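You operate a simulated robot arm through the tools that you are given. There is no shell and no other tool. Be economical: measure what you need, move in short steps, check, and stop when the job is done.

The job below is to be done with a simulated two-armed robot. You get a single attempt, and the scene is never put back.

TASK
Part the nested pots, stand them on the slate board, a candle in each.
Fine: hold the outer pot while you pull the inner one out; cream candle in the outer pot, green candle in the inner pot. Set down upright: inner pot, outer pot, cream candle, green candle.
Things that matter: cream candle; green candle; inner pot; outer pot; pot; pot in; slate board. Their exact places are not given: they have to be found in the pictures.

The check looks at the end state, three seconds after you hand in, the way a careful person would. Anything else that was tipped, shoved, dropped, spilled or broken makes it a failure.

THE ROBOT
Two 7-joint arms with three-finger grippers on one trunk, on a base that drives. Base frame: it is fixed to the floor where the robot stands at the start and does not move with it; the origin is under the middle of the robot, x ahead of it, y to its left, z up; the surface under the hand at the start is at about z = 780. Readings come in mm, degrees, newtons and seconds.
The left shoulder is at the start at [42, 154, 1007], the right one opposite. With the tool pointing down near the work surface each hand reaches from about 240 to 640 mm from the robot's upright axis, wherever it stands, measured 20 degrees to its own side. Places, roughly: pot [500, 200, 800]; pot in [500, 200, 800]; slate board (26x2x21 cm) [500, -100, 800]. Payload 2.69 kg a hand.
The TCP of each hand is the grasp point between the finger pads, 29 mm short of the fingertips. In the tool frame z runs along the fingers and y along their closing line. Largest opening 120 mm; the body of the gripper starts 78 mm behind the TCP.
Orientation is that of the tool frame in the base frame, as [roll, pitch, yaw] about the fixed x, y, z axes, in that order (R = Rz(yaw) Ry(pitch) Rx(roll)). With the fingers straight down and closing along the base's y, the tool's x points along the base's -x, its y along +y and its z along -z.

THE INTERFACE
- The arms move only by the tool step_arm. It takes "left_moves", "right_moves" or both (then of equal length, played together; a hand with none holds still); each is text: rows parted by semicolons, each of 7 numbers parted by spaces: the opening, from 0 (shut) to 1 (fully open), then the shift along the tool's x, y, z in units of 50 mm (1.0 is 50 mm), then the turn, a rotation vector about the tool's x, y, z in units of 8 degrees (1.0 is 8 degrees). In form: claw tx ty tz rx ry rz; .... A call has 1 to 20 rows; each row shifts and turns the commanded pose from where the row before left it, along the tool's axes as they then stand. A call with a number of a shift or a turn outside -1 to 1 is refused whole. Rows are played at 5 a second. More than 50 mm and 8.6 degrees between two rows, or a gripper value outside its range, and nothing of the call is played. Where a pose cannot be reached the arm comes as near as it can. A force on the tool above 40 N (or 10 N above the force at the start of the call, whichever is more), or a blocked arm, ends the call early, and 0.2 s more pass. The fingers move at their own pace and stop on an object; they squeeze with about 29 N. The grip force told is the motor's: it shows also when the fingers shut on nothing. Time passes only in rows, and 0.2 s behind the last, so rows that do not move let the fingers close. It gives the time, the measured TCP pose, the force on the tool (base axes), the opening and the grip force at its end, in the units of the frame above (readings bear some noise), with the torque about the TCP (base axes, N m) and any sound that the robot's microphone picked up, and new pictures: "show" is both (left out), scene, wrist or none (wrist: the cameras of the hands that moved).
- Cameras (640 x 400 px; columns grow to the right, rows downward): "scene" is now at [156.1, 1.5, 1178.6]; the picture's right is [0.02, -1.00, 0.00], its down [-0.33, -0.01, -0.94] and it looks along [0.94, 0.02, -0.33] (base axes); focal length 214 px, centre (320, 200). "left" rides on the left gripper at [63, 0, -104] in its tool frame; the picture's right is [0.00, 1.00, 0.00], its down [-0.83, 0.00, -0.56] and it looks along [-0.56, 0.00, 0.83] (tool axes); focal length 275 px, centre (320, 200). "right" rides on the right gripper at [63, 0, -104] in its tool frame; the picture's right is [0.00, 1.00, 0.00], its down [-0.83, 0.00, -0.56] and it looks along [-0.56, 0.00, 0.83] (tool axes); focal length 275 px, centre (320, 200).
- lift_body(by): slides the trunk up (or, below 0, down) by that many mm; the arms and the scene camera ride with it, the base frame stays. It gives what a move gives, with no picture.
- steer(legs): drives the robot by 1 to 6 legs, each [ahead, left, turn to the left] in mm, mm and degrees, along the robot's own axes; the way and the turn of a leg run together, so that a leg with both is an arc; at most 1500 mm and 180 degrees a leg. The arms and the cameras ride along, it lands a little off, and it stops where it bumps. It gives what a move gives, and a new picture of the scene camera.
- pan_tilt(pan, tilt): turns the head with the scene camera to pan (to the left, within 80 degrees either way) and tilt (down, from -29 to 69), counted from straight ahead of the robot. It gives what a move gives, and a new picture of the scene camera.
- probe_pixels(camera, pixels): for up to 12 pixels [column, row] of the newest picture of that camera ("zoom" is the newest enlarged one), the place [x, y, z] in the base frame of the surface seen there, good to about 2 mm. The clock stands still meanwhile.
- enlarge(camera, box): a new picture of the part [left, top, right, bottom] of that camera's present view, enlarged. The clock stands still meanwhile.
- sign_off(): hands the job in; it is judged then, once.

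Work in short steps. Measure before you move; look again where a grasp or a placing could have gone wrong, and mend it. You have 80 turns and 260 pictures in all, those below and enlarged ones among them. Open the grippers and draw the arms clear of the work before you hand the job in, unless the task says otherwise; then end with one line.

The tools are called as a command line: name --argument value ..., lists and objects as JSON in quotes. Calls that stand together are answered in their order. step_arm: Moves the arms, as the interface text tells. Its arguments: {"type":"object","properties":{"left_moves":{"type":"string"},"right_moves":{"type":"string"},"show":{"type":"string","enum":["both","scene","wrist","none"]}},"required":[]} The other tools are called the same way: lift_body (by) slides the trunk up or down; steer (legs) drives the base; pan_tilt (pan, tilt) turns the head that bears the scene camera; probe_pixels (camera, pixels) gives the place of the surface under pixels of a picture; enlarge (camera, box) takes an enlarged picture of a part of a camera's view; sign_off () hands the job in.

At the start:

```text
time: 0.0
left_tool_pos: [361.6, 182.5, 1128.7]
left_tool_rot: [-179.9, 0.0, 179.9]
left_wrist_force: [0.5, 0.5, 0.0]
left_wrist_torque: [-0.01, -0.01, -0.01]
left_gripper_width: 120.0
left_gripper_force: 0.1
right_tool_pos: [390.8, -107.6, 1092.9]
right_tool_rot: [-179.9, 0.0, -179.9]
right_wrist_force: [0.7, 0.4, 0.0]
right_wrist_torque: [0.0, 0.02, 0.0]
right_gripper_width: 120.2
right_gripper_force: 0.0
trunk travel left (down, up): [-375.0, 63.0]
robot x, y, heading: [-0.6, -1.9, -0.1]
head pan, tilt: [1.2, 19.2]
```

scene: 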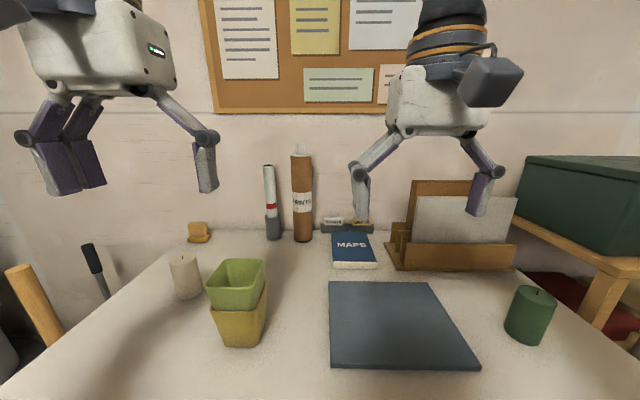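
right: 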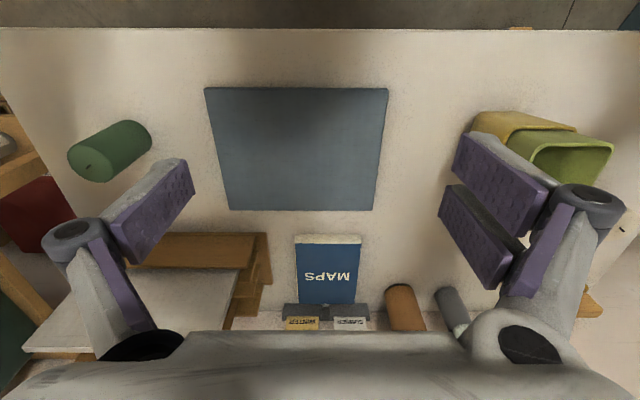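
left: 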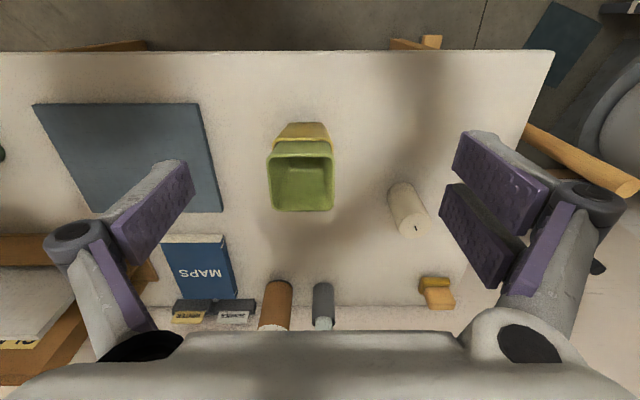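

The scene picture shows the nested pots at about (237,300), board (400,325), cream candle (185,277), green candle (530,315). I enlarge the pots and measure the main points.

enlarge --camera "scene" --box '[160, 240, 320, 360]'

probe_pixels --camera "scene" --pixels '[[330, 283], [429, 283], [477, 367], [331, 365], [184, 258], [186, 298], [537, 292], [527, 343], [300, 330], [510, 318], [550, 318], [350, 268]]'

probe_pixels --camera "left" --pixels '[[272, 154], [331, 153], [273, 209], [333, 209], [303, 190], [277, 134], [327, 134], [302, 123], [300, 170], [415, 228], [402, 190], [417, 205]]'

```text
3.33 times, centred on (240, 300) of scene
```

zoom: 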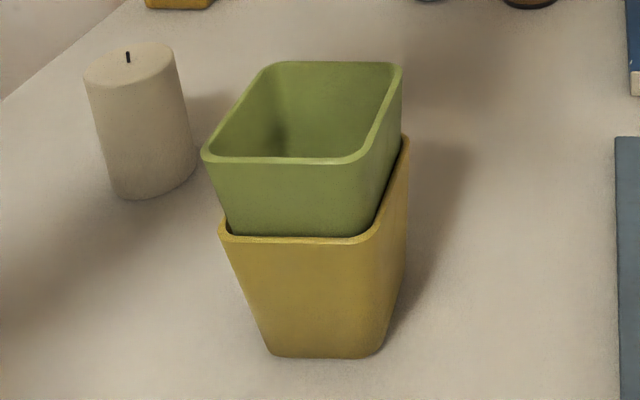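

```text
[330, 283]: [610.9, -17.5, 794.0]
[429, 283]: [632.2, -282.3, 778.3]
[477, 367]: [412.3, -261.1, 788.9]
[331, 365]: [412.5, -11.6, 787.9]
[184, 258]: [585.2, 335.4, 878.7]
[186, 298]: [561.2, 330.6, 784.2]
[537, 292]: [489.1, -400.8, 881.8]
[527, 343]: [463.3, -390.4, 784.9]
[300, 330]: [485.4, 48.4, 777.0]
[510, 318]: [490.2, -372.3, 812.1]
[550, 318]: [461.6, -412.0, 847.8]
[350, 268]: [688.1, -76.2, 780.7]
```

```text
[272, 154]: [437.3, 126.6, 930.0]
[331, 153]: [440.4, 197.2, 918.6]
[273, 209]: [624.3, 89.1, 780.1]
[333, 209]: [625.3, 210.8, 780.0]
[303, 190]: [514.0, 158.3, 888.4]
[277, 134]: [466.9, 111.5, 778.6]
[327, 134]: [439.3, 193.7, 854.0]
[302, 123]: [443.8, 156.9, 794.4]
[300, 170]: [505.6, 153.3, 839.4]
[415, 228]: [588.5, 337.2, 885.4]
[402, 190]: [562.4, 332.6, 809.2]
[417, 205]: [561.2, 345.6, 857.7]
```

The zoom shows the green inner pot in the yellow outer one, slightly rotated. I measure the rims, walls and candle outlines in the zoom.

probe_pixels --camera "zoom" --pixels '[[208, 156], [360, 160], [398, 66], [275, 65], [228, 236], [375, 236], [405, 142], [275, 352], [378, 353], [290, 165], [383, 120], [300, 240]]'

probe_pixels --camera "zoom" --pixels '[[393, 180], [392, 250], [300, 300], [300, 200], [275, 140], [330, 130], [88, 85], [172, 55], [115, 192], [192, 160], [320, 156], [130, 150]]'

enlarge --camera "left" --box '[240, 110, 368, 220]'

enlarge --camera "scene" --box '[480, 270, 580, 360]'

```text
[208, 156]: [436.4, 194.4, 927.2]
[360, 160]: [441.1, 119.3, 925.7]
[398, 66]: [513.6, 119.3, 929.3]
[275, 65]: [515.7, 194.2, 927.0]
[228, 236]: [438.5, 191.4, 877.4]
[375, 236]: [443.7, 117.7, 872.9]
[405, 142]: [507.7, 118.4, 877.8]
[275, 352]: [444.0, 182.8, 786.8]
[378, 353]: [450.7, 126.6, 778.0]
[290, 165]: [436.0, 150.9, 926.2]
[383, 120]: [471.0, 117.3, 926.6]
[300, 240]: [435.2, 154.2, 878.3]
```

```text
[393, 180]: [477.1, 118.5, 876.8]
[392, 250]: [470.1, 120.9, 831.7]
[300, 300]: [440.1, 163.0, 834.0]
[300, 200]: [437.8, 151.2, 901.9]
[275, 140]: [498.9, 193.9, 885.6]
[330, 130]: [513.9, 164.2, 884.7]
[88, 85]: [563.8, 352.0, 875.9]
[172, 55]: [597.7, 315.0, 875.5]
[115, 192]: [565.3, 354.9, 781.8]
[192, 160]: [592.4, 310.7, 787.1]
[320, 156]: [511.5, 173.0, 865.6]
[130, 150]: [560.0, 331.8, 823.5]
```

```text
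3.64 times, centred on (304, 165) of left
```

zoom: 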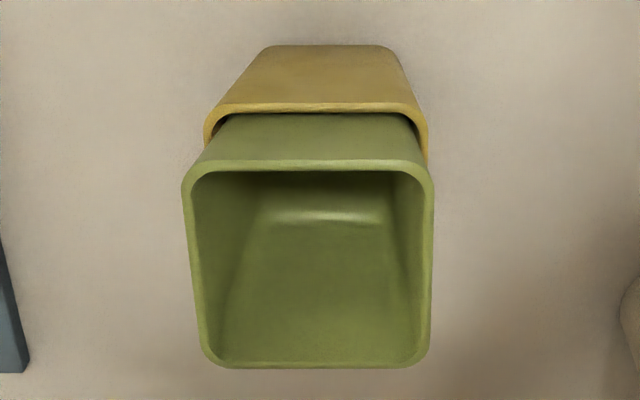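

```text
4.44 times, centred on (530, 315) of scene
```

zoom: 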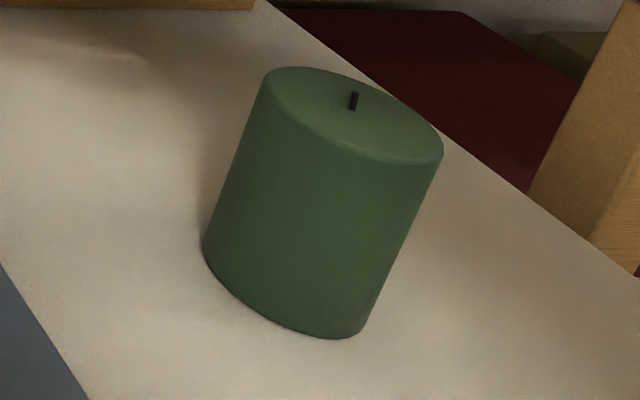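

The pots are aligned with the base axes to within a few degrees (rim about 78 mm square, centre (475,156); inner rim z 927, outer rim z 878). Now I measure the green candle.

probe_pixels --camera "zoom" --pixels '[[265, 82], [438, 150], [355, 98], [330, 145], [375, 85], [208, 240], [358, 330], [270, 210], [275, 310], [300, 75], [260, 130], [408, 215]]'

probe_pixels --camera "left" --pixels '[[391, 187], [410, 184], [403, 231], [428, 226], [415, 219], [400, 210], [426, 210]]'

```text
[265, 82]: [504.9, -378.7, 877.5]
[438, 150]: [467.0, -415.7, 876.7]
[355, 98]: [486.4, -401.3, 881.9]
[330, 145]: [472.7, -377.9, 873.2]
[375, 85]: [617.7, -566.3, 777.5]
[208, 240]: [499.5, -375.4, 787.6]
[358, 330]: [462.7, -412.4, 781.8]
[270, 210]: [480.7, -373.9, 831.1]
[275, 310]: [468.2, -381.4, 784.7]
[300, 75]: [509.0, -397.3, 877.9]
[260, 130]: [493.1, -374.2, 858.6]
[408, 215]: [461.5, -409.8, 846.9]
```

```text
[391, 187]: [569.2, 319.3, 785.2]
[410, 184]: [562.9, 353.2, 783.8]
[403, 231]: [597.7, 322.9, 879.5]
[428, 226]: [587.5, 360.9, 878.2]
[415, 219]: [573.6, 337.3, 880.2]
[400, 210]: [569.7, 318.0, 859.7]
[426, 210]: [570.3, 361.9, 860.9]
```

Pots are ready to be approached: left hand will hold the outer pot from the left side (closing along x, tilted), right hand takes the inner from above, also closing along x. First I move left out and yaw both hands by 90°.

step_arm --left_moves "1 -0.39 0.7 0.4 0 0 0;1 -0.39 0.7 0.4 0 0 0;1 -0.39 0.7 0.4 0 0 0;1 -0.39 0.7 0.4 0 0 0;1 0 0 0 0 0 -0.9375;1 0 0 0 0 0 -0.9375;1 0 0 0 0 0 -0.9375;1 0 0 0 0 0 -0.9375;1 0 0 0 0 0 -0.9375;1 0 0 0 0 0 -0.9375;1 0 0 0 0 0 -0.9375;1 0 0 0 0 0 -0.9375;1 0 0 0 0 0 -0.9375;1 0 0 0 0 0 -0.9375;1 0 0 0 0 0 -0.9375;1 0 0 0 0 0 -0.9375" --right_moves "1 0 0 0 0 0 0;1 0 0 0 0 0 0;1 0 0 0 0 0 0;1 0 0 0 0 0 0;1 0 0 0 0 0 -0.9375;1 0 0 0 0 0 -0.9375;1 0 0 0 0 0 -0.9375;1 0 0 0 0 0 -0.9375;1 0 0 0 0 0 -0.9375;1 0 0 0 0 0 -0.9375;1 0 0 0 0 0 -0.9375;1 0 0 0 0 0 -0.9375;1 0 0 0 0 0 -0.9375;1 0 0 0 0 0 -0.9375;1 0 0 0 0 0 -0.9375;1 0 0 0 0 0 -0.9375" --show "scene"

```text
time: 3.4
left_tool_pos: [441.2, 323.3, 1048.6]
left_tool_rot: [180.0, 0.0, -89.9]
left_wrist_force: [0.9, -0.4, 0.1]
left_wrist_torque: [0.03, -0.01, -0.04]
left_gripper_width: 119.8
left_gripper_force: 0.0
right_tool_pos: [390.5, -107.7, 1092.6]
right_tool_rot: [-180.0, 0.0, -89.8]
right_wrist_force: [0.1, 1.2, -0.1]
right_wrist_torque: [0.0, -0.02, -0.04]
right_gripper_width: 120.1
right_gripper_force: 0.0
trunk travel left (down, up): [-375.0, 63.0]
robot x, y, heading: [2.1, -3.9, 0.0]
head pan, tilt: [1.2, 19.2]
```

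scene: 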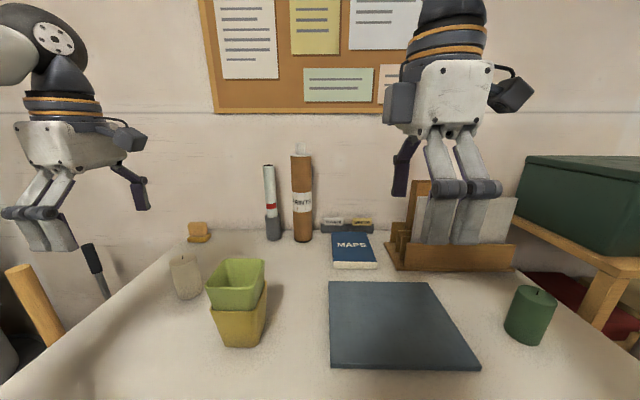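

Both yaws worked. Now tilt left by 60° and bring right hand above the pots.

step_arm --left_moves "1 0 0 0 0 0.9375 0;1 0 0 0 0 0.9375 0;1 0 0 0 0 0.9375 0;1 0 0 0 0 0.9375 0;1 0 0 0 0 0.9375 0;1 0 0 0 0 0.9375 0;1 0 0 0 0 0.9375 0;1 0 0 0 0 0.9375 0" --right_moves "1 -0.66 -0.21 0.1 0 0 0;1 -0.66 -0.21 0.1 0 0 0;1 -0.66 -0.21 0.1 0 0 0;1 -0.66 -0.21 0.1 0 0 0;1 -0.66 -0.21 0.1 0 0 0;1 -0.66 -0.21 0.1 0 0 0;1 -0.66 -0.21 0.1 0 0 0;1 -0.66 -0.21 0.1 0 0 0" --show "both"

```text
time: 5.2
left_tool_pos: [439.8, 323.1, 1049.4]
left_tool_rot: [-179.9, -60.1, -90.1]
left_wrist_force: [-0.4, 0.0, -0.3]
left_wrist_torque: [0.0, 0.0, 0.01]
left_gripper_width: 120.2
left_gripper_force: 0.0
right_tool_pos: [425.0, 111.5, 1024.4]
right_tool_rot: [-179.8, 0.4, -90.3]
right_wrist_force: [1.2, 0.9, 0.3]
right_wrist_torque: [0.0, 0.0, 0.03]
right_gripper_width: 120.1
right_gripper_force: 0.1
right hand out of reach, approached as far as the arm can: row 5, 6, 7, 8
trunk travel left (down, up): [-375.0, 63.0]
robot x, y, heading: [3.1, 3.0, -0.1]
head pan, tilt: [1.2, 19.2]
```

scene: 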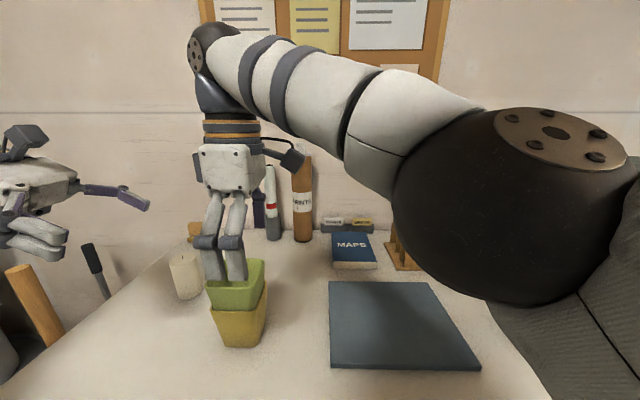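
right: 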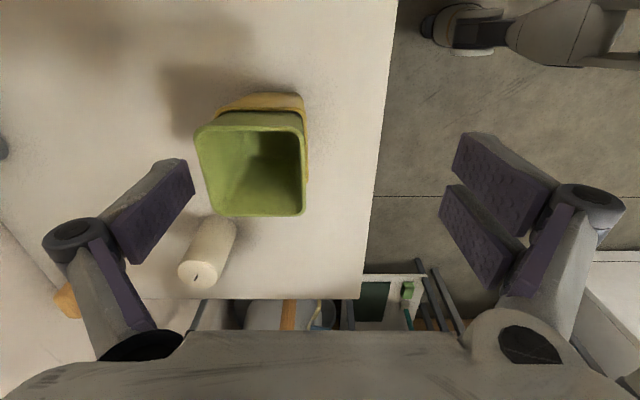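
left: 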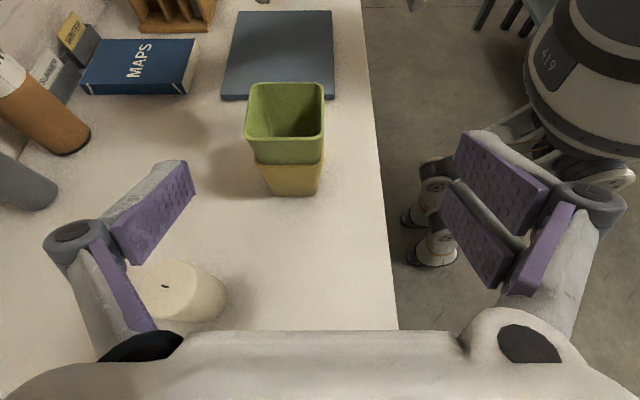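

Right hand ran out of reach at y≈111, so I drive the base 150 mm to the left; both hands are well above everything (tips ≥ 990).

steer --legs '[[0, 150, 0]]'

```text
time: 7.0
left_tool_pos: [441.4, 471.2, 1048.8]
left_tool_rot: [-180.0, -60.0, -90.0]
left_wrist_force: [-0.5, -0.1, -0.5]
left_wrist_torque: [-0.02, -0.03, 0.0]
left_gripper_width: 120.0
left_gripper_force: 0.0
right_tool_pos: [424.3, 260.4, 1024.7]
right_tool_rot: [-179.9, 0.3, -90.4]
right_wrist_force: [0.6, 0.4, 0.7]
right_wrist_torque: [-0.04, -0.01, 0.01]
right_gripper_width: 119.9
right_gripper_force: 0.0
trunk travel left (down, up): [-375.0, 63.0]
robot x, y, heading: [-1.8, 149.0, -0.0]
head pan, tilt: [1.2, 19.2]
```

scene: 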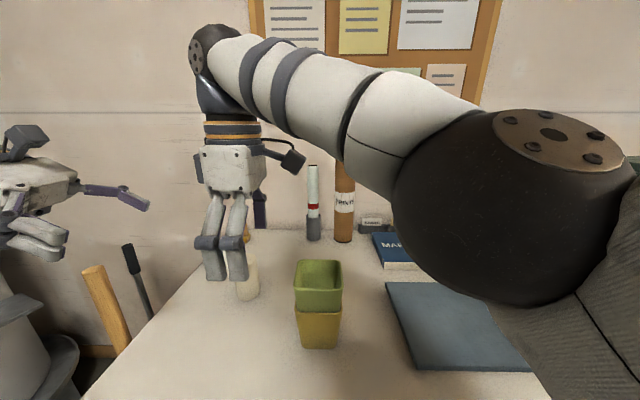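

Now both reachable. I bring the right hand above the pot centre and the left hand to a standoff along its approach line.

step_arm --left_moves "1 0 0 0 0 0 0;1 0 0 0 0 0 0;1 -0.093 -0.113 0.832 0 0 0;1 -0.093 -0.113 0.832 0 0 0;1 -0.093 -0.113 0.832 0 0 0;1 -0.093 -0.113 0.832 0 0 0;1 -0.093 -0.113 0.832 0 0 0;1 -0.093 -0.113 0.832 0 0 0" --right_moves "1 0.7 -0.34 0 0 0 0;1 0.7 -0.34 0 0 0 0;1 0.7 -0.34 0 0 0 0;1 0 0 0 0 0 0;1 0 0 0 0 0 0;1 0 0 0 0 0 0;1 0 0 0 0 0 0;1 0 0 0 0 0 0" --show "both"

```text
time: 8.8
left_tool_pos: [475.6, 267.3, 899.3]
left_tool_rot: [-179.9, -60.0, -89.9]
left_wrist_force: [0.4, 0.3, -1.1]
left_wrist_torque: [0.0, -0.02, -0.02]
left_gripper_width: 120.0
left_gripper_force: 0.0
right_tool_pos: [476.1, 154.6, 1024.2]
right_tool_rot: [-179.9, 0.1, -90.3]
right_wrist_force: [-0.8, -0.3, 0.0]
right_wrist_torque: [0.01, 0.01, -0.02]
right_gripper_width: 120.0
right_gripper_force: 0.1
trunk travel left (down, up): [-375.0, 63.0]
robot x, y, heading: [-2.1, 149.1, -0.1]
head pan, tilt: [1.2, 19.2]
```

scene: 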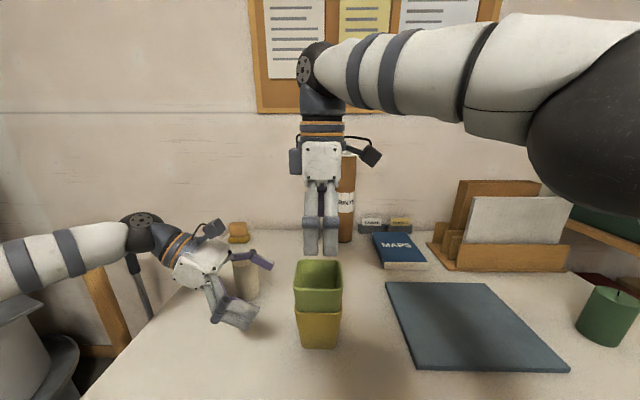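
right: 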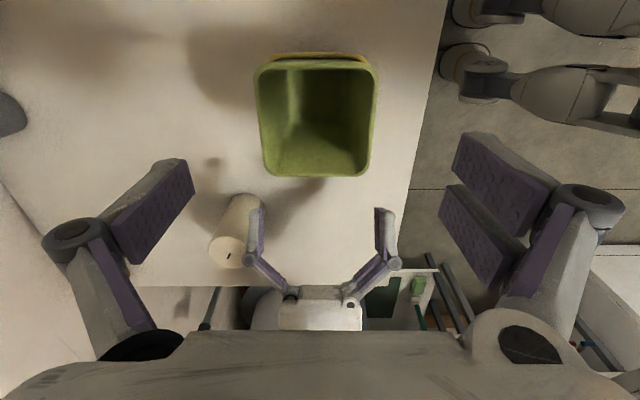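
left: 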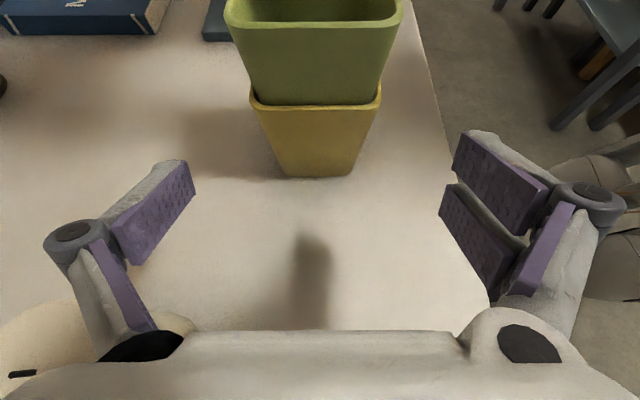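

Left view shows the pot centred (x 250–400) between the fingers. I slide the left hand in along its axis about 116 mm, stopping before closing.

step_arm --left_moves "1 -0.015 0 0.58 0 0 0;1 -0.015 0 0.58 0 0 0;1 -0.015 0 0.58 0 0 0;1 -0.015 0 0.58 0 0 0" --show "both"

```text
time: 9.8
left_tool_pos: [475.6, 169.9, 838.2]
left_tool_rot: [180.0, -60.0, -90.0]
left_wrist_force: [0.2, 0.4, 0.0]
left_wrist_torque: [0.0, 0.03, 0.01]
left_gripper_width: 119.7
left_gripper_force: 0.1
right_tool_pos: [475.8, 154.1, 1023.3]
right_tool_rot: [-179.9, 0.2, -90.3]
right_wrist_force: [-0.3, -0.2, 0.0]
right_wrist_torque: [0.02, 0.04, 0.01]
right_gripper_width: 119.9
right_gripper_force: 0.0
trunk travel left (down, up): [-375.0, 63.0]
robot x, y, heading: [-0.5, 149.8, -0.0]
head pan, tilt: [1.2, 19.2]
```

scene: 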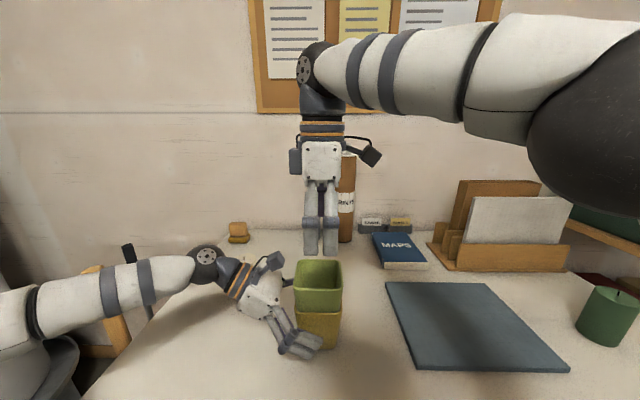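
left: 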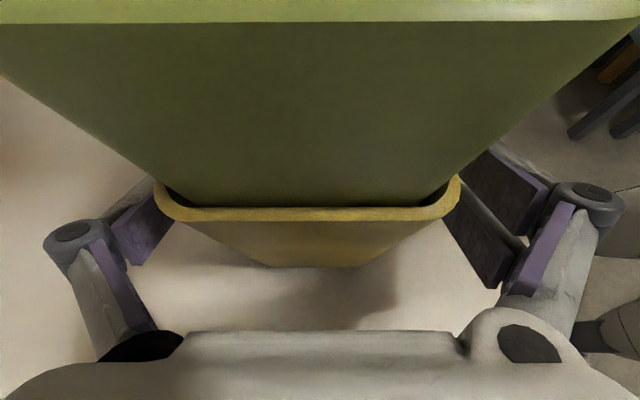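

The fingers straddle the outer pot below its rim. I close the left gripper.

step_arm --left_moves "0.5 0 0 0 0 0 0;0.4 0 0 0 0 0 0;0.4 0 0 0 0 0 0;0.4 0 0 0 0 0 0" --show "wrist"

probe_pixels --camera "right" --pixels '[[258, 75], [376, 75], [268, 170], [366, 172], [262, 120], [372, 120], [316, 67], [316, 174]]'

```text
time: 10.8
left_tool_pos: [475.0, 169.5, 838.5]
left_tool_rot: [-179.9, -60.1, -90.1]
left_wrist_force: [1.6, 0.7, 1.5]
left_wrist_torque: [-0.08, -0.34, 0.12]
left_gripper_width: 83.3
left_gripper_force: 29.3
right_tool_pos: [475.3, 154.1, 1023.5]
right_tool_rot: [-179.9, 0.1, -90.3]
right_wrist_force: [0.3, 0.0, -0.4]
right_wrist_torque: [0.0, -0.02, -0.01]
right_gripper_width: 119.9
right_gripper_force: 0.1
trunk travel left (down, up): [-375.0, 63.0]
robot x, y, heading: [4.3, 148.4, 0.0]
head pan, tilt: [1.2, 19.2]
```

left: 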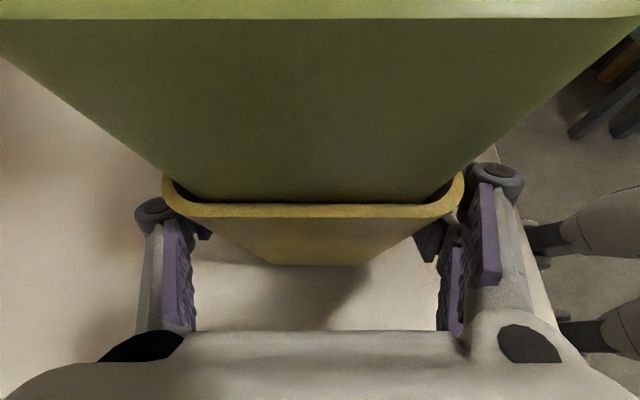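

```text
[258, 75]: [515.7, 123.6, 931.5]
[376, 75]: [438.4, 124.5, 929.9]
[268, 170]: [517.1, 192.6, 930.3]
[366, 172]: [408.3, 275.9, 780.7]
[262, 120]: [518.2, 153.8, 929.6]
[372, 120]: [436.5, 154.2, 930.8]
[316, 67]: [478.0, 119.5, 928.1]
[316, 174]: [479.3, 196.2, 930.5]
```

Left gripper holds at 83 mm, 29 N. Inner rim centre is (477.5, 158, 930); I lower the right hand to TCP z≈914 straddling it.

step_arm --right_moves "1 -0.08 -0.04 0.6 0 0 0;1 0 0 0.6 0 0 0;1 0 0 0.5 0 0 0;1 0 0 0.48 0 0 0" --left_moves "0.4 0 0 0 0 0 0;0.4 0 0 0 0 0 0;0.4 0 0 0 0 0 0;0.4 0 0 0 0 0 0" --show "both"

```text
time: 11.8
left_tool_pos: [475.1, 170.4, 839.7]
left_tool_rot: [-179.9, -60.0, -90.1]
left_wrist_force: [0.9, 1.4, 3.0]
left_wrist_torque: [-0.15, -0.3, 0.02]
left_gripper_width: 83.3
left_gripper_force: 28.9
right_tool_pos: [476.4, 158.3, 915.6]
right_tool_rot: [-179.9, 0.4, -90.2]
right_wrist_force: [-0.9, -0.3, 0.2]
right_wrist_torque: [0.02, -0.03, -0.05]
right_gripper_width: 119.8
right_gripper_force: 0.1
trunk travel left (down, up): [-375.0, 63.0]
robot x, y, heading: [-0.1, 149.0, 0.1]
head pan, tilt: [1.2, 19.2]
```

scene: 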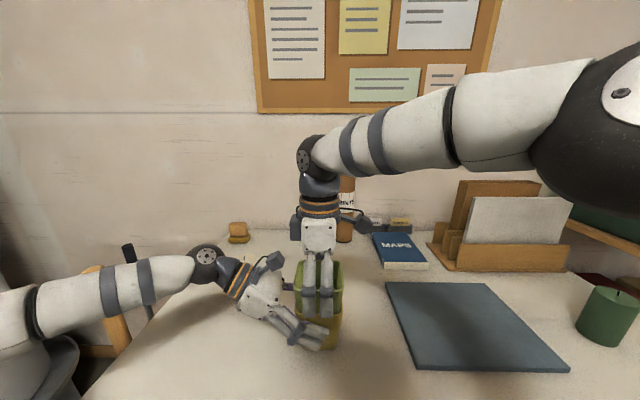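
right: 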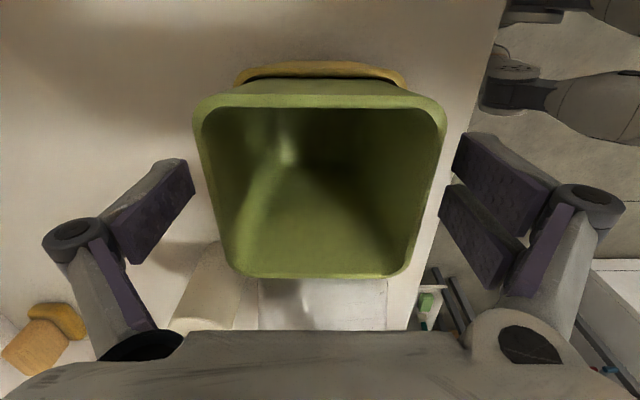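
left: 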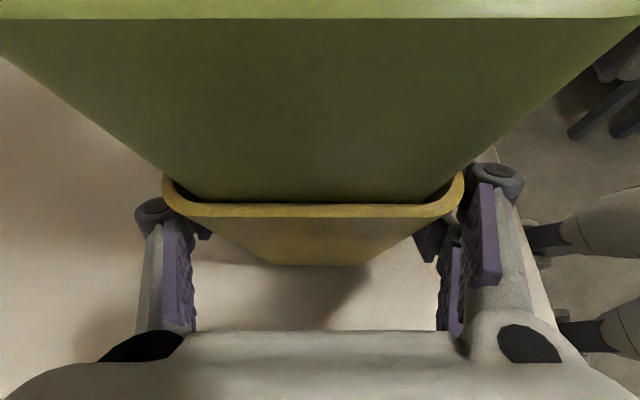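

Right hand straddles the green rim (195–445 px). I close it while left holds.

step_arm --right_moves "0.5 0 0 0 0 0 0;0.4 0 0 0 0 0 0;0.4 0 0 0 0 0 0;0.4 0 0 0 0 0 0" --left_moves "0.4 0 0 0 0 0 0;0.4 0 0 0 0 0 0;0.4 0 0 0 0 0 0;0.4 0 0 0 0 0 0" --show "none"

```text
time: 12.8
left_tool_pos: [474.7, 170.6, 838.6]
left_tool_rot: [-180.0, -60.0, -90.2]
left_wrist_force: [-0.9, 0.4, 1.6]
left_wrist_torque: [-0.2, -0.58, 0.21]
left_gripper_width: 83.2
left_gripper_force: 29.9
right_tool_pos: [476.3, 159.7, 915.9]
right_tool_rot: [-179.8, 0.3, -90.3]
right_wrist_force: [2.9, -0.3, 5.3]
right_wrist_torque: [0.03, -0.15, -0.17]
right_gripper_width: 82.1
right_gripper_force: 28.7
trunk travel left (down, up): [-375.0, 63.0]
robot x, y, heading: [0.5, 150.1, -0.1]
head pan, tilt: [1.2, 19.2]
```

Both gripped (right 82 mm). I pull the inner pot up slowly.

step_arm --right_moves "0.4 0 0 -0.1 0 0 0;0.4 0 0 -0.15 0 0 0;0.4 0 0 -0.2 0 0 0;0.4 0 0 -0.2 0 0 0;0.4 0 0 -0.2 0 0 0" --left_moves "0.4 0 0 0 0 0 0;0.4 0 0 0 0 0 0;0.4 0 0 0 0 0 0;0.4 0 0 0 0 0 0;0.4 0 0 0 0 0 0" --show "both"

```text
time: 14.0
left_tool_pos: [475.2, 170.5, 838.7]
left_tool_rot: [-179.9, -60.0, -90.0]
left_wrist_force: [-1.4, 0.0, 6.2]
left_wrist_torque: [-0.06, -0.23, 0.01]
left_gripper_width: 83.3
left_gripper_force: 29.0
right_tool_pos: [477.1, 159.1, 957.2]
right_tool_rot: [-179.9, 0.2, -90.3]
right_wrist_force: [0.0, -0.3, -0.6]
right_wrist_torque: [-0.01, 0.0, 0.01]
right_gripper_width: 82.3
right_gripper_force: 29.2
trunk travel left (down, up): [-375.0, 63.0]
robot x, y, heading: [-3.4, 148.5, -0.1]
head pan, tilt: [1.2, 19.2]
heard: snap
```

scene: 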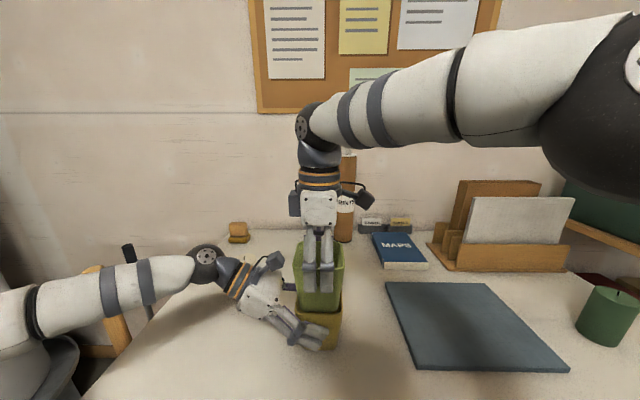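
right: 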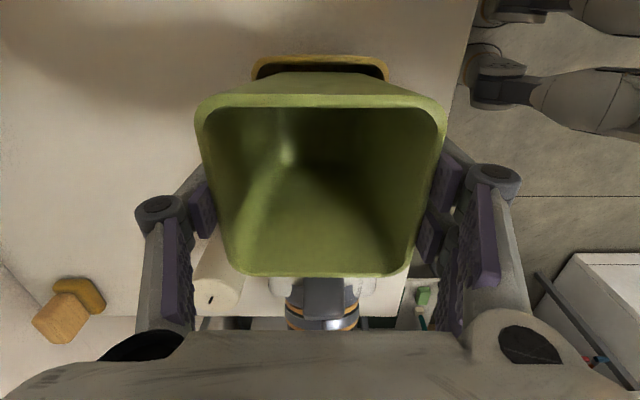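
left: 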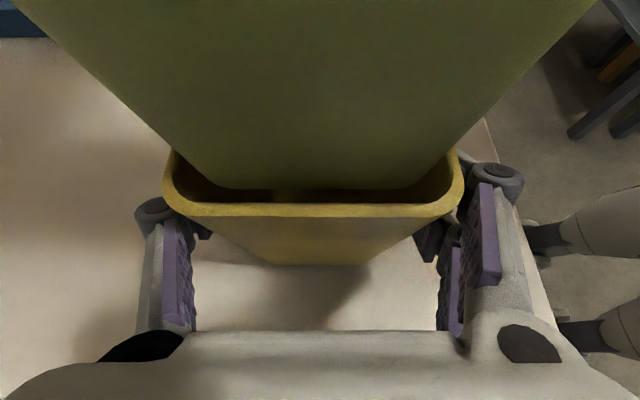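

A snap: seal released, inner pot freed and outer stayed. I lift the inner clear and move it right by 200 mm, then lift the outer 40 mm.

step_arm --right_moves "0.4 0 0 -0.3 0 0 0;0.4 0 0 -0.6 0 0 0;0.4 0 0 -0.8 0 0 0;0.4 0 0 -0.2 0 0 0;0.4 0.5 0 0 0 0 0;0.4 0.7 0 0 0 0 0;0.4 0.7 0 0 0 0 0;0.4 0.7 0 0 0 0 0;0.4 0.7 0 0 0 0 0;0.4 0.7 0 0 0 0 0;0.4 0 0 0 0 0 0;0.4 0 0 0 0 0 0" --left_moves "0.4 0 0 0 0 0 0;0.4 0 0 0 0 0 0;0.4 0 0 0 0 0 0;0.4 0 0 0 0 0 0;0.4 0 0 0 0 0 0;0.4 0 0 0 0 0 0;0.4 0 0 0 0 0 0;0.4 0 0 0 0 0 0;0.4 0.17 0 -0.1 0 0 0;0.4 0.17 0 -0.1 0 0 0;0.4 0.17 0 -0.1 0 0 0;0.4 0.17 0 -0.1 0 0 0" --show "both"

```text
time: 16.6
left_tool_pos: [475.2, 170.7, 878.3]
left_tool_rot: [-180.0, -60.0, -90.1]
left_wrist_force: [0.5, 0.1, -3.2]
left_wrist_torque: [0.07, -0.04, 0.02]
left_gripper_width: 83.0
left_gripper_force: 29.1
right_tool_pos: [476.0, -42.3, 1050.9]
right_tool_rot: [-179.9, 0.3, -90.4]
right_wrist_force: [-0.3, 0.2, -1.5]
right_wrist_torque: [0.01, -0.05, 0.0]
right_gripper_width: 81.9
right_gripper_force: 28.3
trunk travel left (down, up): [-375.0, 63.0]
robot x, y, heading: [4.2, 149.2, 0.1]
head pan, tilt: [1.2, 19.2]
```

scene: 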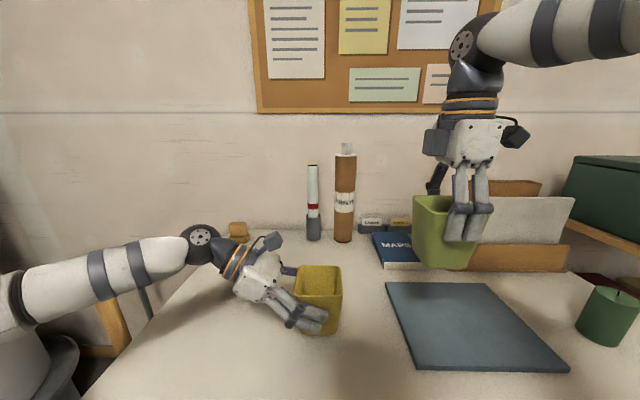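
right: 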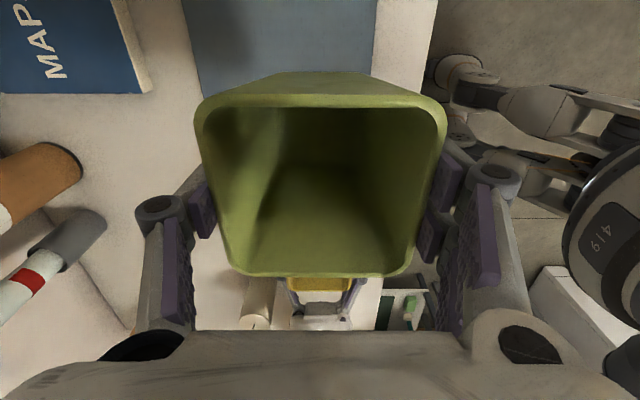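
left: 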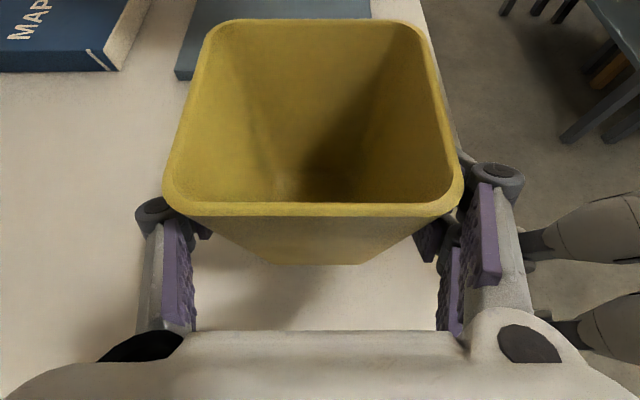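

Both pots held clear (outer bottom ≈ 818 above board 793). Drive right 160 mm.

steer --legs '[[0, -160, 0]]'

probe_pixels --camera "scene" --pixels '[[345, 345], [420, 345], [350, 290]]'

```text
time: 18.5
left_tool_pos: [474.8, 11.3, 877.3]
left_tool_rot: [-179.9, -60.0, -90.0]
left_wrist_force: [-0.9, -0.2, -2.7]
left_wrist_torque: [0.05, 0.02, -0.02]
left_gripper_width: 82.9
left_gripper_force: 28.6
right_tool_pos: [475.7, -201.0, 1051.1]
right_tool_rot: [-179.9, 0.2, -90.2]
right_wrist_force: [0.6, 0.4, -1.3]
right_wrist_torque: [0.02, 0.04, -0.01]
right_gripper_width: 82.4
right_gripper_force: 28.5
trunk travel left (down, up): [-375.0, 63.0]
robot x, y, heading: [-4.9, -8.7, 0.3]
head pan, tilt: [1.2, 19.2]
```

scene: 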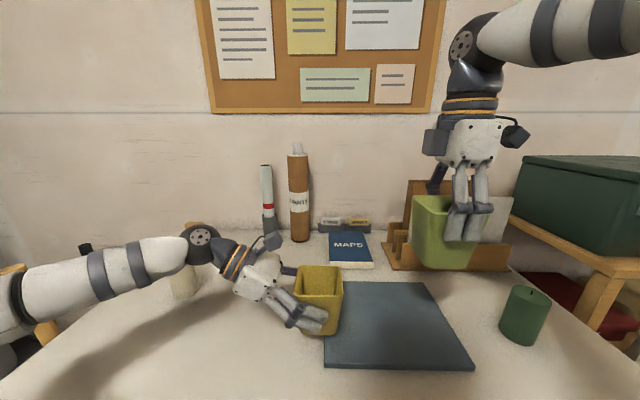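

```text
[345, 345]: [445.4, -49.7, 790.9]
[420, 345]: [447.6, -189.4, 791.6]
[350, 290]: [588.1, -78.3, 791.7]
```

Board top is z≈791.5. I check how far the inner pot's bottom is below the hand.

enlarge --camera "scene" --box '[400, 180, 500, 280]'

probe_pixels --camera "scene" --pixels '[[430, 266], [445, 267], [465, 267], [416, 199], [302, 328], [325, 334], [300, 270], [340, 268]]'

```text
4.00 times, centred on (450, 230) of scene
```

zoom: 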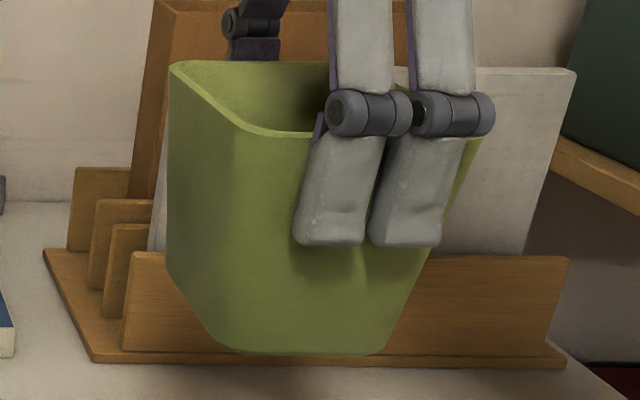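

```text
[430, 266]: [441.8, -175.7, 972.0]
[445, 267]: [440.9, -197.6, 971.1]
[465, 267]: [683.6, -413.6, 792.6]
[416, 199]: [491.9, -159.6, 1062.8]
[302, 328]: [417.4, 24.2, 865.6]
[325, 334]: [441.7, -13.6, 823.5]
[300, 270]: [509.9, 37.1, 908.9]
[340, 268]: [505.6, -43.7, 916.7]
```

Inner bottom is about 83 mm below TCP; outer bottom about 60 mm below left TCP. Move both over their spots (x 500; y -205 and -75) and lower partly.

step_arm --right_moves "0.4 0.04 -0.24 0 0 0 0;0.4 0.04 -0.24 0 0 0 0;0.4 0 0 0.6 0 0 0;0.4 0 0 0.7 0 0 0;0.4 0 0 0.7 0 0 0;0.4 0 0 0.7 0 0 0;0.4 0 0 0.5 0 0 0;0.4 0 0 0 0 0 0" --left_moves "0.4 0.18 -0.125 0.312 0 0 0;0.4 0.18 -0.125 0.312 0 0 0;0.4 0.18 -0.125 0.312 0 0 0;0.4 0.18 -0.125 0.312 0 0 0;0.4 0 0 0 0 0 0;0.4 -0.11 0 0.063 0 0 0;0.4 -0.11 0 0.063 0 0 0;0.4 -0.07 0 0.04 0 0 0" --show "both"

```text
time: 20.3
left_tool_pos: [499.0, -61.2, 860.9]
left_tool_rot: [-179.9, -60.0, -90.0]
left_wrist_force: [0.1, -0.4, -3.3]
left_wrist_torque: [0.03, 0.0, 0.02]
left_gripper_width: 82.9
left_gripper_force: 28.9
right_tool_pos: [499.2, -203.7, 889.5]
right_tool_rot: [-179.9, 0.2, -90.3]
right_wrist_force: [-0.1, 0.3, -1.2]
right_wrist_torque: [0.0, 0.02, -0.01]
right_gripper_width: 82.3
right_gripper_force: 29.4
trunk travel left (down, up): [-375.0, 63.0]
robot x, y, heading: [-2.8, -9.8, 0.1]
head pan, tilt: [1.2, 19.2]
```

scene: 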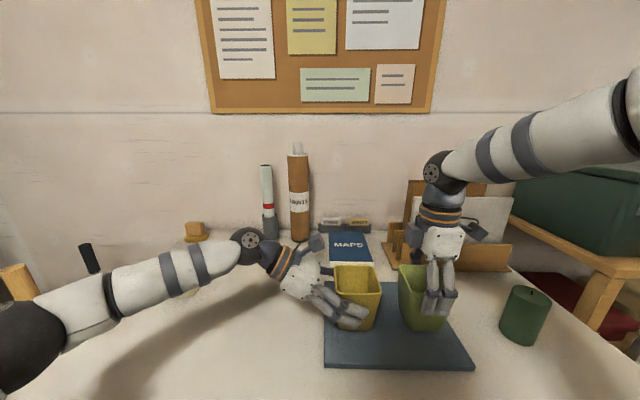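
right: 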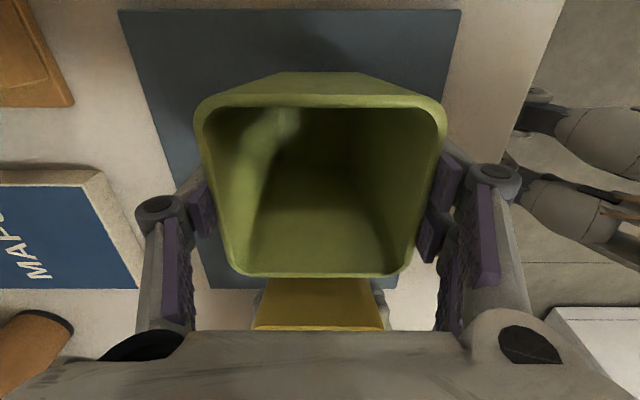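
left: 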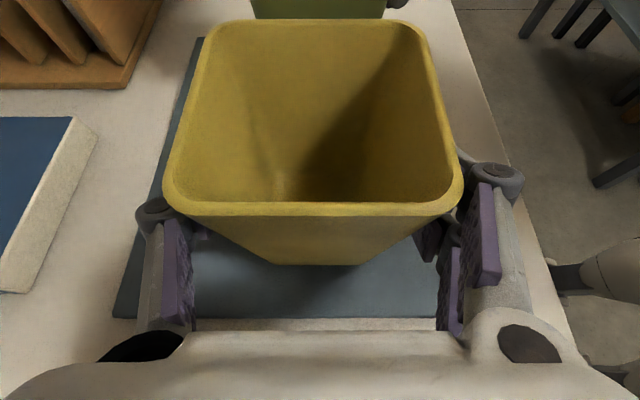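

Both nearly on the board. Lower gently: right 11 mm, left 8 mm.

step_arm --right_moves "0.4 0 0 0.06 0 0 0;0.4 0 0 0.06 0 0 0;0.4 0 0 0.06 0 0 0;0.4 0 0 0.04 0 0 0" --left_moves "0.4 -0.035 0 0.02 0 0 0;0.4 -0.035 0 0.02 0 0 0;0.4 -0.035 0 0.02 0 0 0;0.4 -0.035 0 0.02 0 0 0" --show "none"

```text
time: 21.3
left_tool_pos: [499.2, -58.9, 853.4]
left_tool_rot: [-180.0, -60.0, -90.0]
left_wrist_force: [-0.1, 0.1, -2.9]
left_wrist_torque: [0.01, 0.0, -0.02]
left_gripper_width: 82.9
left_gripper_force: 29.1
right_tool_pos: [498.8, -204.8, 878.9]
right_tool_rot: [-179.8, 0.2, -90.2]
right_wrist_force: [0.3, 0.1, -0.4]
right_wrist_torque: [0.01, -0.02, -0.02]
right_gripper_width: 82.3
right_gripper_force: 28.8
trunk travel left (down, up): [-375.0, 63.0]
robot x, y, heading: [2.6, -11.2, 0.1]
head pan, tilt: [1.2, 19.2]
```

No contact on left yet, right just beginning. A few more 1 mm steps.

step_arm --right_moves "0.4 0 0 0.03 0 0 0;0.4 0 0 0.02 0 0 0;0.4 0 0 0 0 0 0" --left_moves "0.4 -0.018 0 0.01 0 0 0;0.4 -0.018 0 0.01 0 0 0;0.4 0 0 0 0 0 0" --show "none"

enlarge --camera "scene" --box '[320, 250, 480, 350]'

```text
time: 22.1
left_tool_pos: [498.4, -59.3, 853.2]
left_tool_rot: [-179.7, -60.1, -90.2]
left_wrist_force: [1.6, 0.8, 8.5]
left_wrist_torque: [0.0, -0.38, 0.01]
left_gripper_width: 83.1
left_gripper_force: 29.0
right_tool_pos: [500.1, -205.4, 879.3]
right_tool_rot: [-179.9, 0.1, -90.2]
right_wrist_force: [1.8, -0.2, 5.2]
right_wrist_torque: [0.08, 0.12, 0.0]
right_gripper_width: 82.0
right_gripper_force: 29.4
trunk travel left (down, up): [-375.0, 63.0]
robot x, y, heading: [-0.2, -13.6, 0.0]
head pan, tilt: [1.2, 19.2]
```

```text
4.00 times, centred on (400, 300) of scene
```

zoom: 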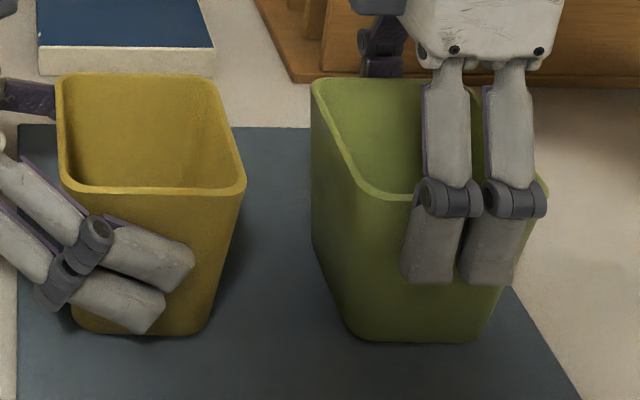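

Both touch the board (up-forces 8 N and 5 N). Open both, then retreat left back along its axis and right straight up.

step_arm --right_moves "0.75 0 0 0 0 0 0;1 0 0 0 0 0 0;1 0 0 0 0 0 0;1 0 0 -0.5 0 0 0;1 0 0 -0.8 0 0 0;1 0 0 -0.8 0 0 0;1 0 0 -0.8 0 0 0" --left_moves "0.75 0 0 0 0 0 0;1 0 0 0 0 0 0;1 0 0 0 0 0 0;1 0 0 -0.5 0 0 0;1 0 0 -0.8 0 0 0;1 0 0 -0.8 0 0 0;1 0 0 -0.8 0 0 0" --show "both"

```text
time: 23.7
left_tool_pos: [499.5, 66.7, 924.9]
left_tool_rot: [-179.9, -60.0, -90.0]
left_wrist_force: [-0.5, -0.2, 0.4]
left_wrist_torque: [0.0, -0.01, 0.01]
left_gripper_width: 119.9
left_gripper_force: 0.0
right_tool_pos: [498.0, -205.6, 1022.9]
right_tool_rot: [-179.9, 0.1, -90.0]
right_wrist_force: [-0.1, 0.2, -0.8]
right_wrist_torque: [-0.03, -0.01, 0.0]
right_gripper_width: 120.1
right_gripper_force: 0.0
trunk travel left (down, up): [-375.0, 63.0]
robot x, y, heading: [-4.0, -11.1, -0.0]
head pan, tilt: [1.2, 19.2]
```

scene: 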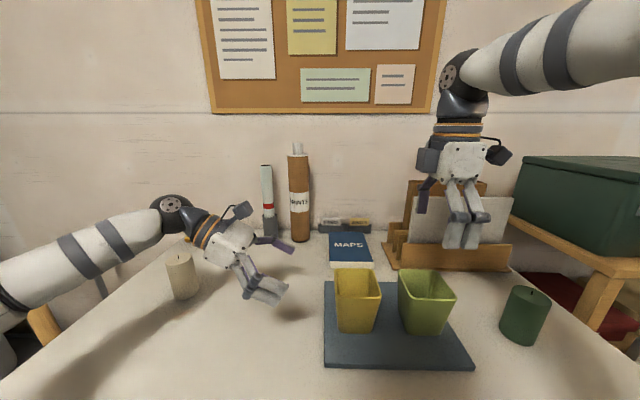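
right: 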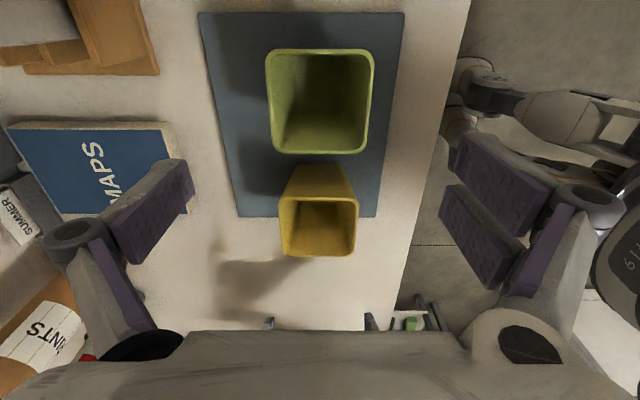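
left: 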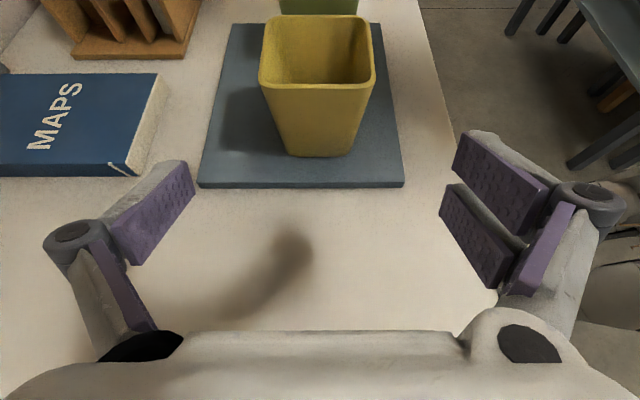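

Both pots stand on the board. I measure pot rims and interiors, and take a closer look at the finger shapes.

probe_pixels --camera "right" --pixels '[[270, 52], [371, 53], [282, 150], [360, 150], [268, 100], [368, 110], [320, 51], [320, 152], [325, 80], [320, 120], [345, 100], [300, 90]]'

probe_pixels --camera "right" --pixels '[[281, 202], [355, 202], [287, 253], [350, 253], [318, 200], [318, 255], [320, 222], [318, 240], [282, 228], [354, 228], [275, 100], [363, 100]]'

enlarge --camera "scene" --box '[320, 150, 520, 350]'

```text
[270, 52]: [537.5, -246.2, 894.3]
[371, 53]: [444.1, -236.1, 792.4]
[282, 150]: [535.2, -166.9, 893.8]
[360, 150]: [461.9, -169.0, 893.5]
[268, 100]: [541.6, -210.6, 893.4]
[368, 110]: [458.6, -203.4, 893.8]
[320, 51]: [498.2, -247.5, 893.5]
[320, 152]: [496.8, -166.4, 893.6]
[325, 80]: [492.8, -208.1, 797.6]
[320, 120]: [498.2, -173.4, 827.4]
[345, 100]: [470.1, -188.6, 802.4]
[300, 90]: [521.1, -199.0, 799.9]
```

```text
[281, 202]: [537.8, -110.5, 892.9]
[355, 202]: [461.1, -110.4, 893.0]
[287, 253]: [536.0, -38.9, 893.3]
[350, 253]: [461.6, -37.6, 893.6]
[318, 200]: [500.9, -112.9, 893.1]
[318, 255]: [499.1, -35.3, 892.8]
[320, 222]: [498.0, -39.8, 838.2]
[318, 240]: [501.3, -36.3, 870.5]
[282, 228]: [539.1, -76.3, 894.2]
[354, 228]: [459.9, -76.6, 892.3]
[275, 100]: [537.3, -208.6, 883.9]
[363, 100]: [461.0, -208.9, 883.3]
```

```text
2.00 times, centred on (420, 250) of scene
```

zoom: 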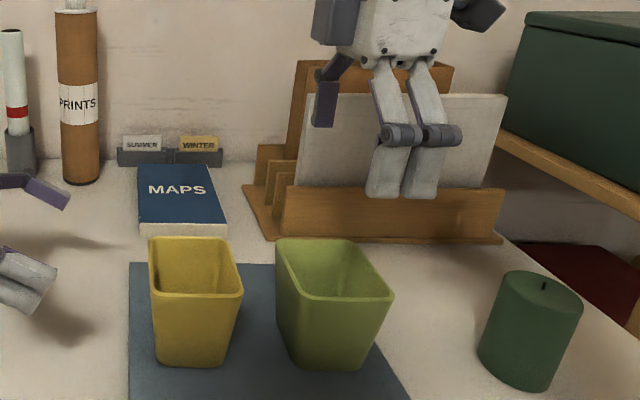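

Pot centres: inner (499.7,-207), outer (499.5,-75), rims z 893.5, floors z≈797.5. I raise and straighten the left hand, then drive right so the right hand reaches the green candle.

step_arm --left_moves "1 0.22 0 -0.82 0 0 0;1 0.22 0 -0.82 0 0 0;1 0.22 0 -0.82 0 0 0;1 0.22 0 -0.82 0 0 0;1 0 0 0 0 -0.9375 0;1 0 0 0 0 -0.9375 0;1 0 0 0 0 -0.9375 0;1 0 0 0 0 -0.9375 0;1 0 0 0 0 -0.9375 0;1 0 0 0 0 -0.9375 0;1 0 0 0 0 -0.9375 0;1 0 0 0 0 -0.9375 0" --show "none"

steer --legs '[[0, -110, 0]]'

```text
time: 26.3
left_tool_pos: [499.2, 185.7, 1044.8]
left_tool_rot: [180.0, 0.2, -89.9]
left_wrist_force: [0.9, 0.2, -0.6]
left_wrist_torque: [-0.02, 0.0, -0.02]
left_gripper_width: 120.0
left_gripper_force: 0.0
right_tool_pos: [499.4, -206.3, 1021.3]
right_tool_rot: [-179.9, 0.2, -90.2]
right_wrist_force: [0.2, -0.3, -0.5]
right_wrist_torque: [0.0, 0.01, 0.0]
right_gripper_width: 120.1
right_gripper_force: 0.1
trunk travel left (down, up): [-375.0, 63.0]
robot x, y, heading: [0.3, -12.5, 0.4]
head pan, tilt: [1.2, 19.2]
```

```text
time: 27.8
left_tool_pos: [498.8, 76.4, 1043.6]
left_tool_rot: [179.9, 0.0, -89.9]
left_wrist_force: [-0.4, -0.2, -0.5]
left_wrist_torque: [0.07, -0.03, -0.02]
left_gripper_width: 120.2
left_gripper_force: 0.0
right_tool_pos: [499.5, -315.3, 1021.1]
right_tool_rot: [-179.8, 0.2, -90.0]
right_wrist_force: [0.1, -0.2, -0.4]
right_wrist_torque: [0.03, 0.05, 0.01]
right_gripper_width: 119.9
right_gripper_force: 0.0
trunk travel left (down, up): [-375.0, 63.0]
robot x, y, heading: [-1.4, -120.5, -0.1]
head pan, tilt: [1.2, 19.2]
```

scene: 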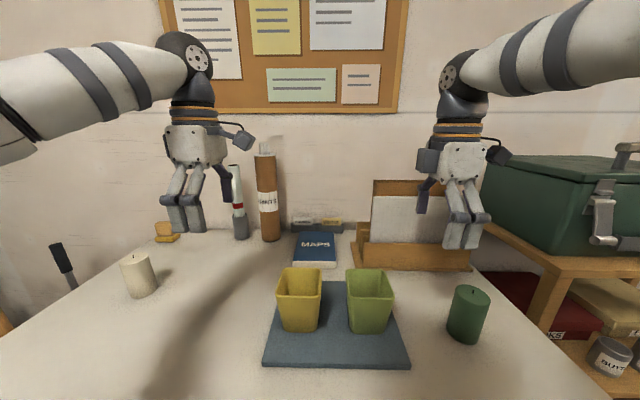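

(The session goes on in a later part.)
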